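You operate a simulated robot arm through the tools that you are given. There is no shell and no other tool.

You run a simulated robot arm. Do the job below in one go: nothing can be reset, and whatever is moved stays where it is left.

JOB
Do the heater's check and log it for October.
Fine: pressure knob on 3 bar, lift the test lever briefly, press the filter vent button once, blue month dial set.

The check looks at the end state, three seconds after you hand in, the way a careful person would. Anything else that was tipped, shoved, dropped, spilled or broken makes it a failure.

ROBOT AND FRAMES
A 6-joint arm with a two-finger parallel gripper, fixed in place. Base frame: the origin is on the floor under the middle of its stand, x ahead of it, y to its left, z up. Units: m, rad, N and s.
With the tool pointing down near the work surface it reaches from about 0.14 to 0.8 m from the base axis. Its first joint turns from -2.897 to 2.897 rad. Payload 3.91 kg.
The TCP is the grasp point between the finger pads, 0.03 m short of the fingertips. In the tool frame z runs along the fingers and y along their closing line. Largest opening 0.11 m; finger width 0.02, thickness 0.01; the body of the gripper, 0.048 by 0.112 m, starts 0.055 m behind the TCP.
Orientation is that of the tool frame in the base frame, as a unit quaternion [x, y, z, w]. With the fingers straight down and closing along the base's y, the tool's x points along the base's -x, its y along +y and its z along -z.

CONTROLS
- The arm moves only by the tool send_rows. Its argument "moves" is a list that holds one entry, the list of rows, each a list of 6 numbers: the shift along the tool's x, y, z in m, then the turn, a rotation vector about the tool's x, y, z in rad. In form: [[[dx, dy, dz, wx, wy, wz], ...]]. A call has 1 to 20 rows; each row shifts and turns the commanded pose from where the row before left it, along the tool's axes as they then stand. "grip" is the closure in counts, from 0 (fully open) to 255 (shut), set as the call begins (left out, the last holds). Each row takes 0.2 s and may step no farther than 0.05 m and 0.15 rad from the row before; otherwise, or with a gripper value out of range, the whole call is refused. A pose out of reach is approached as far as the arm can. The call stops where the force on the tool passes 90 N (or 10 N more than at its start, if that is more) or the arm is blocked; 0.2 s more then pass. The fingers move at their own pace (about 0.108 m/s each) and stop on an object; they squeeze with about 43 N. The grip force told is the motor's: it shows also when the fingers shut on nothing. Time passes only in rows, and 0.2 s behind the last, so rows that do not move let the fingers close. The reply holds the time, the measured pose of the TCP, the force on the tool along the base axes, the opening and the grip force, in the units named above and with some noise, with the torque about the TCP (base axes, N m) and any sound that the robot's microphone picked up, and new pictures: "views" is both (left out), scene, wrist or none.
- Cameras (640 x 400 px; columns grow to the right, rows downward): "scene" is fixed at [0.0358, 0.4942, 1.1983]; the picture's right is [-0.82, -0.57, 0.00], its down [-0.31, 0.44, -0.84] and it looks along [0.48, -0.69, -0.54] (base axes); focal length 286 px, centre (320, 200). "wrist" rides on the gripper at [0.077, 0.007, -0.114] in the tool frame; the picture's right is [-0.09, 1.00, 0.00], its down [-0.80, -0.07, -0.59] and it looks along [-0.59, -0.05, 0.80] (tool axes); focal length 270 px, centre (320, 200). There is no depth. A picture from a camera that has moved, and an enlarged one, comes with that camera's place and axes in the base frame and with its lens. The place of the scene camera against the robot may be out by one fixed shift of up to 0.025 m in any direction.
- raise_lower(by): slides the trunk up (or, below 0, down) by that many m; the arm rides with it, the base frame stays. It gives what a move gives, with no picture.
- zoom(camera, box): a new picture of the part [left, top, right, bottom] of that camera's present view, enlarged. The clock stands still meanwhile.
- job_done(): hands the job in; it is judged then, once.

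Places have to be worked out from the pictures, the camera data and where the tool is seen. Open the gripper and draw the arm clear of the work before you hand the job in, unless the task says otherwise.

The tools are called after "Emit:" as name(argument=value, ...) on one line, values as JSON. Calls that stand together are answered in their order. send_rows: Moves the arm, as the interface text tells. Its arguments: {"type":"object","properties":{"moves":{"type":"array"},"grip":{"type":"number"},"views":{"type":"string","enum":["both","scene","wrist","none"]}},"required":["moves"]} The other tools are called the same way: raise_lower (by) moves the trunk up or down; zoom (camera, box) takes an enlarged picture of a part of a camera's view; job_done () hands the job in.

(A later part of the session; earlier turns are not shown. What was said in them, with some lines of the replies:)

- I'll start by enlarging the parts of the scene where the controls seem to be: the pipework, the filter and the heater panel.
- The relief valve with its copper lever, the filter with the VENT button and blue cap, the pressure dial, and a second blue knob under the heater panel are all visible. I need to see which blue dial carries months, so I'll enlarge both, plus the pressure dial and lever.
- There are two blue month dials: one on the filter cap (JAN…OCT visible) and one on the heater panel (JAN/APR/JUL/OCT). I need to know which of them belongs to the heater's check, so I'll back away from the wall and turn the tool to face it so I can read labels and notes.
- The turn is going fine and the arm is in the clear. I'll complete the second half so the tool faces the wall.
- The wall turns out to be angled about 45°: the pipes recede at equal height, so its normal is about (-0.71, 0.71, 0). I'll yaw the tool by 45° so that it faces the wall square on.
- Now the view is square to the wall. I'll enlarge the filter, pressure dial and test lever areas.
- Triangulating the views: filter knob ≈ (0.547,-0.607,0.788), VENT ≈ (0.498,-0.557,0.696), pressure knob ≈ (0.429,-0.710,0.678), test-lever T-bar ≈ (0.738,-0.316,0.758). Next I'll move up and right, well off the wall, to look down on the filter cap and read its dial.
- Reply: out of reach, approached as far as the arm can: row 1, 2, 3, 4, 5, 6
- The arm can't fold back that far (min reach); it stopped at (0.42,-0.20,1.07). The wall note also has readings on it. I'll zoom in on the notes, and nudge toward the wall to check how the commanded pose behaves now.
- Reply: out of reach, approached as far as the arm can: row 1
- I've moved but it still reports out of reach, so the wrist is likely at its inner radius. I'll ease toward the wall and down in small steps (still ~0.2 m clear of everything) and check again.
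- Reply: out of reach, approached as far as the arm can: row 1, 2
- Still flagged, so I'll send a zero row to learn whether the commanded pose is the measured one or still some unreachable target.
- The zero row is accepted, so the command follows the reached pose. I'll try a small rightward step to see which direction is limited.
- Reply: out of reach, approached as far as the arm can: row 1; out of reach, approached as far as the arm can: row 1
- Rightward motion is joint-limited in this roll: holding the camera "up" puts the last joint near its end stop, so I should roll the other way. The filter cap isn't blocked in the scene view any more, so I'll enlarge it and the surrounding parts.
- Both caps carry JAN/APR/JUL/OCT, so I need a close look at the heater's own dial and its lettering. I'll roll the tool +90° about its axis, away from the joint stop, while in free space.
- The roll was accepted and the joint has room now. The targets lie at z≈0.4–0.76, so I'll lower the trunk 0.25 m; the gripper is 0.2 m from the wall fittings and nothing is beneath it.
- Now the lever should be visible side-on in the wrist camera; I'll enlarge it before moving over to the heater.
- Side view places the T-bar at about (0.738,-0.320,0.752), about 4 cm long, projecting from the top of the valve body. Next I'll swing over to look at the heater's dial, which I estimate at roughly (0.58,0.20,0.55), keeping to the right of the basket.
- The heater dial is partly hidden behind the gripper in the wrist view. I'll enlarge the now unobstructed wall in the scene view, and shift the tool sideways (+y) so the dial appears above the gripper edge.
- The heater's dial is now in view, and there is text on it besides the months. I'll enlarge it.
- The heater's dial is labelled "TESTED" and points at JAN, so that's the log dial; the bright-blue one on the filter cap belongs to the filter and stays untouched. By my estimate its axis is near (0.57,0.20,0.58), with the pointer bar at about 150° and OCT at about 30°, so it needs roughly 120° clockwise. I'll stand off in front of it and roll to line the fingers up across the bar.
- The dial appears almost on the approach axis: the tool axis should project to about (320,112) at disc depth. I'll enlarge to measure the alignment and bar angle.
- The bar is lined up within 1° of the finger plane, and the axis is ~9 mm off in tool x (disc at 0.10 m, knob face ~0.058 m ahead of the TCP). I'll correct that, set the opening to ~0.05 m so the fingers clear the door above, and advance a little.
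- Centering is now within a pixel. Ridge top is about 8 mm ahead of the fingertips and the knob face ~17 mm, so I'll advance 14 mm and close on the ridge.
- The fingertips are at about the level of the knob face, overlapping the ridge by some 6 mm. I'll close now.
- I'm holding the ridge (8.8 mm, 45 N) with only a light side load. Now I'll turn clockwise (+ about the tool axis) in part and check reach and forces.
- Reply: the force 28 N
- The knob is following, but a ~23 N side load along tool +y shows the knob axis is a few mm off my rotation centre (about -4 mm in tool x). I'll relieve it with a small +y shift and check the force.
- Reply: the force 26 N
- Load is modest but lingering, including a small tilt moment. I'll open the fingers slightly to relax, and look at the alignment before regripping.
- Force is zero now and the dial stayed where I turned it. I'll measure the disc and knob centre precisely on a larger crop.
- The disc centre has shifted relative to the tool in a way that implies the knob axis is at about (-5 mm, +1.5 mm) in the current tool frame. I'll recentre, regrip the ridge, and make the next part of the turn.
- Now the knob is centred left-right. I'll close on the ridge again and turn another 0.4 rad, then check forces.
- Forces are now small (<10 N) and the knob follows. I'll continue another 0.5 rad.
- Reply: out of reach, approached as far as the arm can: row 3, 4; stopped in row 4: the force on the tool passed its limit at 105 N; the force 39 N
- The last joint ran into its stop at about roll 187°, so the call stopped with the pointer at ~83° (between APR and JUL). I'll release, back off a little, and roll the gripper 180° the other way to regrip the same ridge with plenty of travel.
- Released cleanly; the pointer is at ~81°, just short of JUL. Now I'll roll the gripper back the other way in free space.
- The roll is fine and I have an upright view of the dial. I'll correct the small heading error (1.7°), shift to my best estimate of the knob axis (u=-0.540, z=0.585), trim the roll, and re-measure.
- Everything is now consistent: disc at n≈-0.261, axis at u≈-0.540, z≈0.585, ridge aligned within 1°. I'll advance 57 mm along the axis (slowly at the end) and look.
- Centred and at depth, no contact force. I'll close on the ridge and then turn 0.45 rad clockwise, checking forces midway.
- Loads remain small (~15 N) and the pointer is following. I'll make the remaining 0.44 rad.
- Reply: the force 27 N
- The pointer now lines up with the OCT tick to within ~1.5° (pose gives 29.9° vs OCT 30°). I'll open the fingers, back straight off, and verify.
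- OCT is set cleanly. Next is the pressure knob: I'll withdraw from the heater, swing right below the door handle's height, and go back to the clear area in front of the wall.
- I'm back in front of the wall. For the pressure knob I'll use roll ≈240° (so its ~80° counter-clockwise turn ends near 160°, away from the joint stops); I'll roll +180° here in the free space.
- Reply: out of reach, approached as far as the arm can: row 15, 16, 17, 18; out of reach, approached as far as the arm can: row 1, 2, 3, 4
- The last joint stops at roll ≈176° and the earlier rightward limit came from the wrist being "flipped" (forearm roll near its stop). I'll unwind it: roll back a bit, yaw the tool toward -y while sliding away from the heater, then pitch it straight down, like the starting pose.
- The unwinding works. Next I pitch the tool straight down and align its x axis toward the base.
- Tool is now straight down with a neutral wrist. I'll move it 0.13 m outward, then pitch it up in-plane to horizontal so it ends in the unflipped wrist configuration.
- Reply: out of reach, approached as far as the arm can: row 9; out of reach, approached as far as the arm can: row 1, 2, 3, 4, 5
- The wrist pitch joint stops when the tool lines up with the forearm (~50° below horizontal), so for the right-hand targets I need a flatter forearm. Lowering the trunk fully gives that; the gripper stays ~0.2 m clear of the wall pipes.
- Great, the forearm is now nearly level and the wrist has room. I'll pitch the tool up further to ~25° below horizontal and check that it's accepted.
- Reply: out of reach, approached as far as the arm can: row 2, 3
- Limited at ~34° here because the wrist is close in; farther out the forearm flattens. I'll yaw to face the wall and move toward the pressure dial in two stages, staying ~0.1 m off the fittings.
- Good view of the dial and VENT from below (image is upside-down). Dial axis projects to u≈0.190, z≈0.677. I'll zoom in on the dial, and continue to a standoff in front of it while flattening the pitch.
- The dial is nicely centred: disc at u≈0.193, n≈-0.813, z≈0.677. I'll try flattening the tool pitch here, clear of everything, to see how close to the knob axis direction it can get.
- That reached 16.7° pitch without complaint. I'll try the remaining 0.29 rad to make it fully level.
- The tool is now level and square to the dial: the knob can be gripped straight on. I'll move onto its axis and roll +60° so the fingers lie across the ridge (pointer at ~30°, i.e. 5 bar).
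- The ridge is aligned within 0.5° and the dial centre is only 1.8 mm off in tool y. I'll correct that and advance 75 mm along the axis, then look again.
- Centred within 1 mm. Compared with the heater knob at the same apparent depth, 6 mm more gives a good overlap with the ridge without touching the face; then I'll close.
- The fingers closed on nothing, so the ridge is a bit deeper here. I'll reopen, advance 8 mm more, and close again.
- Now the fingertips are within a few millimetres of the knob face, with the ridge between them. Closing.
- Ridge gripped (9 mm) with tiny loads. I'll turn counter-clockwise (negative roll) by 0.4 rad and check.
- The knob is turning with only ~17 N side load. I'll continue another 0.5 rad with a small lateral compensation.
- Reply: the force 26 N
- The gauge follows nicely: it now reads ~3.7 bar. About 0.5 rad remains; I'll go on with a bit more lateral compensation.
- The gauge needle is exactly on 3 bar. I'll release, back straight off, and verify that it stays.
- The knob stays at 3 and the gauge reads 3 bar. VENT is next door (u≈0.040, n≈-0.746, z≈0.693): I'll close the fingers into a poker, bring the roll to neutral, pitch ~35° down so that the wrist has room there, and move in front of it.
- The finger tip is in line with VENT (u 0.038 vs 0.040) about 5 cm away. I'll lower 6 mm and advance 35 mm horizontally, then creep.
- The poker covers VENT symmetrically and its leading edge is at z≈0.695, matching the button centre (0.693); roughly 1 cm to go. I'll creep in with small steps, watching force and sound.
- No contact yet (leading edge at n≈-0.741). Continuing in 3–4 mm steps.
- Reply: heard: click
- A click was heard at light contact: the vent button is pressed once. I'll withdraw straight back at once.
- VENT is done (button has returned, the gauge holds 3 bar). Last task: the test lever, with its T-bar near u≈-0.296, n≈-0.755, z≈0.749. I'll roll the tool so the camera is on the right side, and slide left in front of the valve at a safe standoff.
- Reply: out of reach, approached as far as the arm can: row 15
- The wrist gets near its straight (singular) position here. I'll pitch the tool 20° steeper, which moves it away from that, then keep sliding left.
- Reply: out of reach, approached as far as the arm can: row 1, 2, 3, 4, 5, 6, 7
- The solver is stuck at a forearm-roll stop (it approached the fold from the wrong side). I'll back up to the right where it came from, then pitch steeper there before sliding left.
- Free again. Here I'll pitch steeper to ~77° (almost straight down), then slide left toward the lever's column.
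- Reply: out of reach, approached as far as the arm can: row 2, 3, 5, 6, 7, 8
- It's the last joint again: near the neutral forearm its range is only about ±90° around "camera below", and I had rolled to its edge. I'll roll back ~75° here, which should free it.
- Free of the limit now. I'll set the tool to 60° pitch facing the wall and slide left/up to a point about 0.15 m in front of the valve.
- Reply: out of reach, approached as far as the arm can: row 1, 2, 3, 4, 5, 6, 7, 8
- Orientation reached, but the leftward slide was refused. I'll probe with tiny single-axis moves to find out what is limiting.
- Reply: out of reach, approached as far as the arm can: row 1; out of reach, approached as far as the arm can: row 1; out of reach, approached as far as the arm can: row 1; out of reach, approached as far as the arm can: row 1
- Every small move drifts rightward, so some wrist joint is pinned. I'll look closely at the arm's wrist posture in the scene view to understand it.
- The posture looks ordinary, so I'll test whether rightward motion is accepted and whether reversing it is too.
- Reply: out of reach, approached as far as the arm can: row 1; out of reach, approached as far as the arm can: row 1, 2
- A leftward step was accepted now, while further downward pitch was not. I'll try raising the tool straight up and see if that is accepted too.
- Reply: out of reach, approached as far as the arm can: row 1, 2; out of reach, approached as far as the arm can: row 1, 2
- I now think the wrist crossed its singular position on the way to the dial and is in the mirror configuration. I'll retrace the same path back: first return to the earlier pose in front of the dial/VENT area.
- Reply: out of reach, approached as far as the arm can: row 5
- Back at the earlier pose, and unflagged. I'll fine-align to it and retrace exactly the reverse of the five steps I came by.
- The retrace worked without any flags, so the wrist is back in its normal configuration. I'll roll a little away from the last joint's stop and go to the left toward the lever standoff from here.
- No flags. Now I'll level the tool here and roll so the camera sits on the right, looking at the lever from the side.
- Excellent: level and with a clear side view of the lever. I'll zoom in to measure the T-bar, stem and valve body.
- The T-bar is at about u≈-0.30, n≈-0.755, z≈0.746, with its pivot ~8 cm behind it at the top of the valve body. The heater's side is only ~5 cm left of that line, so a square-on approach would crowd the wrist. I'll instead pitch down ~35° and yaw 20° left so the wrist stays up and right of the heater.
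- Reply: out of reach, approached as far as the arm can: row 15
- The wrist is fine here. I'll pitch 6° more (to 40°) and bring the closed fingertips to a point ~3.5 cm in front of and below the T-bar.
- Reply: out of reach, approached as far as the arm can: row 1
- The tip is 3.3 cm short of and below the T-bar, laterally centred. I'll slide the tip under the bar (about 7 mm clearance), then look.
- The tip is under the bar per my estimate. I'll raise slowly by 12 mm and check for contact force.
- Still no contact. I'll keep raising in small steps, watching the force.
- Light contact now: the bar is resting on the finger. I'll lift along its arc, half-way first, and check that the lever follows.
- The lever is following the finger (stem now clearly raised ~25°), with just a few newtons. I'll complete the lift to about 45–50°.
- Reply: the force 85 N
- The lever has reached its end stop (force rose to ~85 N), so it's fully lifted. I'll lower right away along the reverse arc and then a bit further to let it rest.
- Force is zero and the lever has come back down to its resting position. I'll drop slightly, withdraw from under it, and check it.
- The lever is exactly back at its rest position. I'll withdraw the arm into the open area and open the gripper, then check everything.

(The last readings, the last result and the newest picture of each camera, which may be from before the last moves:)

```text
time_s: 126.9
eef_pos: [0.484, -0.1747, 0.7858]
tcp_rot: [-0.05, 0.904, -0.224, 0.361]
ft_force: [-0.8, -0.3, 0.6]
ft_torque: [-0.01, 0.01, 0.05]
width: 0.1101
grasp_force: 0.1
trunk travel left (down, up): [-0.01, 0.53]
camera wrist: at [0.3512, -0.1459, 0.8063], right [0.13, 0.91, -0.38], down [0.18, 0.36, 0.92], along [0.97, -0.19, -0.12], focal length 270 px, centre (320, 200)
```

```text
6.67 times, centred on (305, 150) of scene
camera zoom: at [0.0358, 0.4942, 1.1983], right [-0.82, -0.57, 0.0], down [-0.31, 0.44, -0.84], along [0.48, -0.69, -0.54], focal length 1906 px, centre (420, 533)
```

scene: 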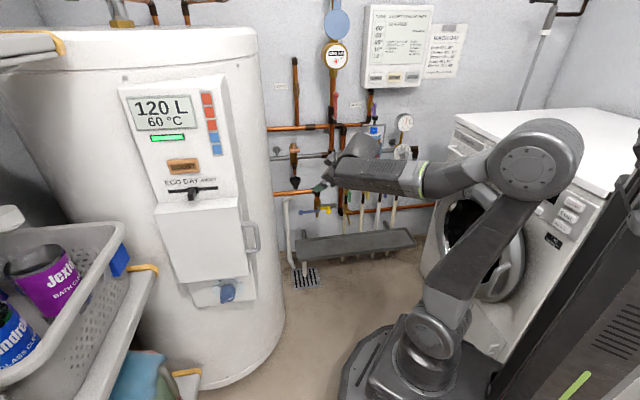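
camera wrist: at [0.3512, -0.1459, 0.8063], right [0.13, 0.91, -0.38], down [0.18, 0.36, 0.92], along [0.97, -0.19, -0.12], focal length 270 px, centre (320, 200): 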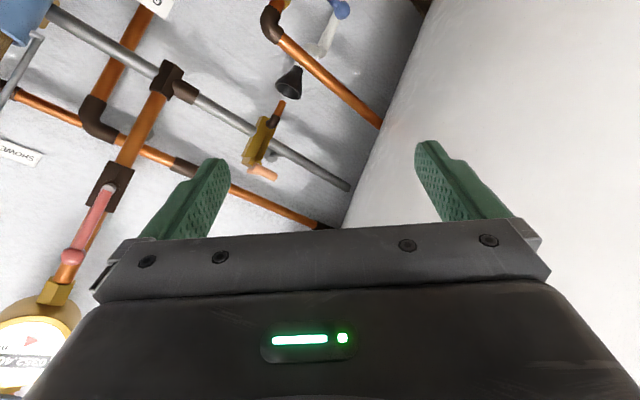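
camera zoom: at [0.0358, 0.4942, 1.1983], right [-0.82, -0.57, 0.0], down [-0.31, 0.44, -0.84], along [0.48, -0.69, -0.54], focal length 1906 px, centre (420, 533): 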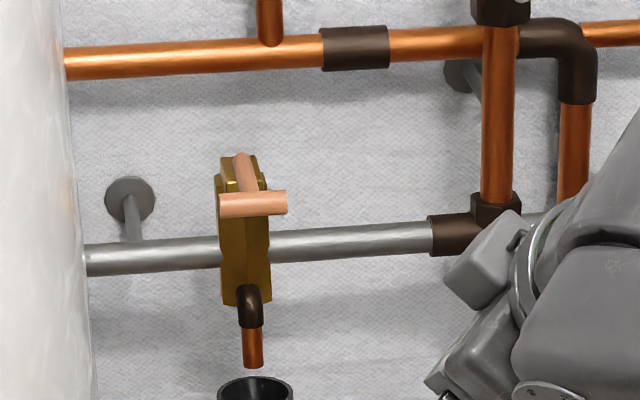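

All four items check out: TESTED dial on OCT, knob and gauge at 3 bar, VENT pressed once and back out, lever lifted and back down. I'll draw the open gripper back a bit more from the heater and wall before handing in.

Emit:
send_rows(moves=[[[0.02, -0.01, -0.035, 0, 0, 0], [0.02, -0.01, -0.035, 0, 0, 0], [0, 0, 0, 0, 0, 0], [0, 0, 0, 0, 0, 0]]], grip=0, views="scene")

Emit:
zoom(camera="scene", box=[340, 100, 440, 175])

```text
time_s: 128.1
eef_pos: [0.4192, -0.1793, 0.7908]
tcp_rot: [-0.058, 0.917, -0.214, 0.331]
ft_force: [-0.5, 0.4, -0.3]
ft_torque: [0.02, 0.01, 0.0]
width: 0.1098
grasp_force: 0.0
trunk travel left (down, up): [-0.01, 0.53]
stopped in row 4: the arm was blocked; the commanded pose is now the measured one
```

scene: 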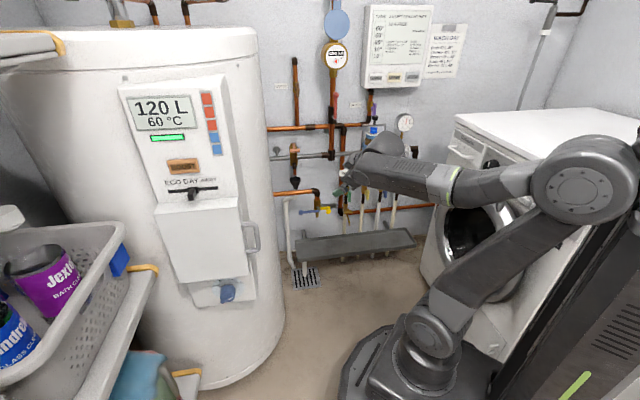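

```text
5.33 times, centred on (390, 138) of scene
camera zoom: at [0.0358, 0.4942, 1.1983], right [-0.82, -0.57, 0.0], down [-0.31, 0.44, -0.84], along [0.48, -0.69, -0.54], focal length 1525 px, centre (-53, 533)
```

zoom: 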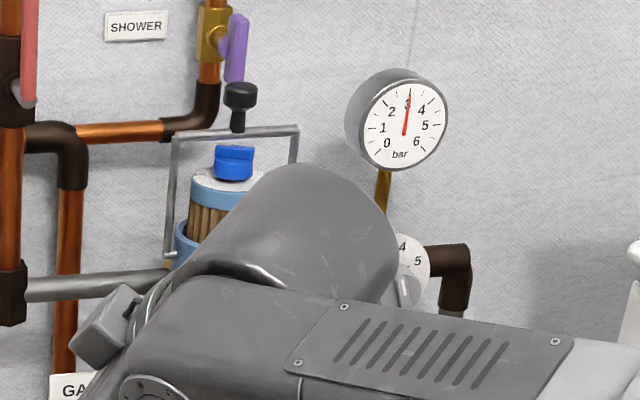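

The elbow met the robot's own column (it is leaning back over the base at ~(-0.05,0.02,1.02)); nothing in the room is involved. I'll ease forward a few centimetres to relieve it and confirm nothing changed.

Emit:
send_rows(moves=[[[0, 0, 0.02, 0, 0, 0], [0, 0, 0.02, 0, 0, 0], [0, 0, 0, 0, 0, 0], [0, 0, 0, 0, 0, 0]]], grip=0, views="both")

Emit:
zoom(camera="scene", box=[440, 90, 640, 250])

```text
time_s: 129.1
eef_pos: [0.4433, -0.1916, 0.7656]
tcp_rot: [-0.058, 0.915, -0.216, 0.335]
ft_force: [-0.7, -0.4, -0.4]
ft_torque: [0.0, 0.02, 0.01]
width: 0.1099
grasp_force: 0.0
trunk travel left (down, up): [-0.01, 0.53]
camera wrist: at [0.3114, -0.1643, 0.7943], right [0.11, 0.92, -0.38], down [0.23, 0.35, 0.91], along [0.97, -0.19, -0.18], focal length 270 px, centre (320, 200)
```

scene: 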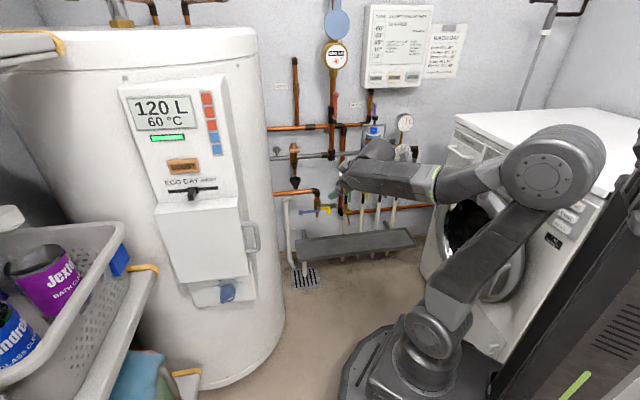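
wrist: 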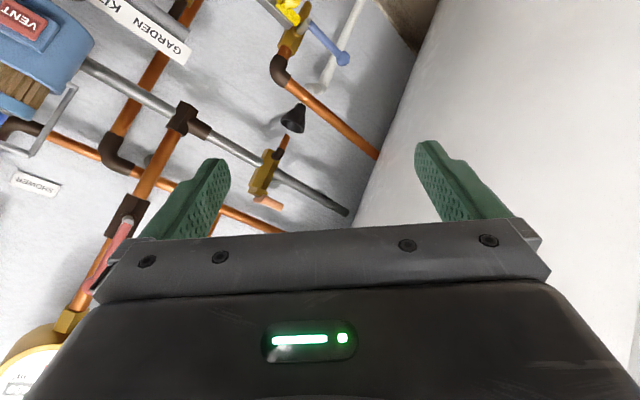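

```text
2.50 times, centred on (540, 170) of scene
camera zoom: at [0.0358, 0.4942, 1.1983], right [-0.82, -0.57, 0.0], down [-0.31, 0.44, -0.84], along [0.48, -0.69, -0.54], focal length 715 px, centre (-230, 275)
```

zoom: 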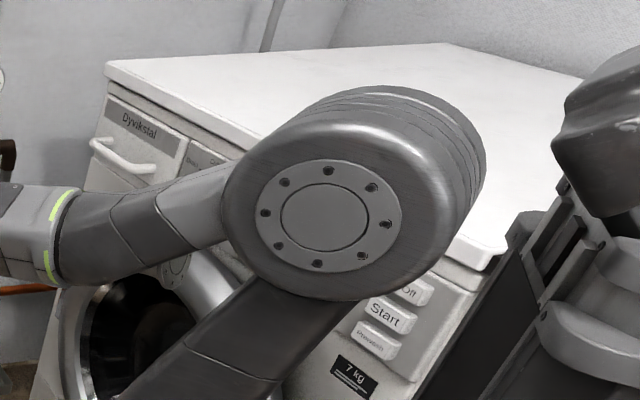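

The arm is free, the gripper is open and clear of everything, and the washing machine, basket and fittings look untouched. The check is complete and logged for October, so I'm handing in.

Emit:
job_done()

```text
The job is handed in.
```

The heater's check is done and logged for October, and the job is handed in.

- **Pressure knob:** turned from 5 to 3 bar. The gauge needle reads 3.
- **Test lever:** lifted to its end stop and lowered straight away. It is back at its resting position.
- **Filter vent button:** pressed once. I heard the click, and the button has come back out.
- **Month dial:** turned from JAN to OCT. There are two blue month dials. I set the one on the heater, which is labelled "TESTED", and left the unlabelled one on the filter cap alone.

In the final pictures nothing else looked moved or disturbed. While I was backing the arm away, the arm was blocked; I judged that its elbow had touched the robot's own column, so I eased it forward again. The gripper is open and the arm is clear of the fittings.
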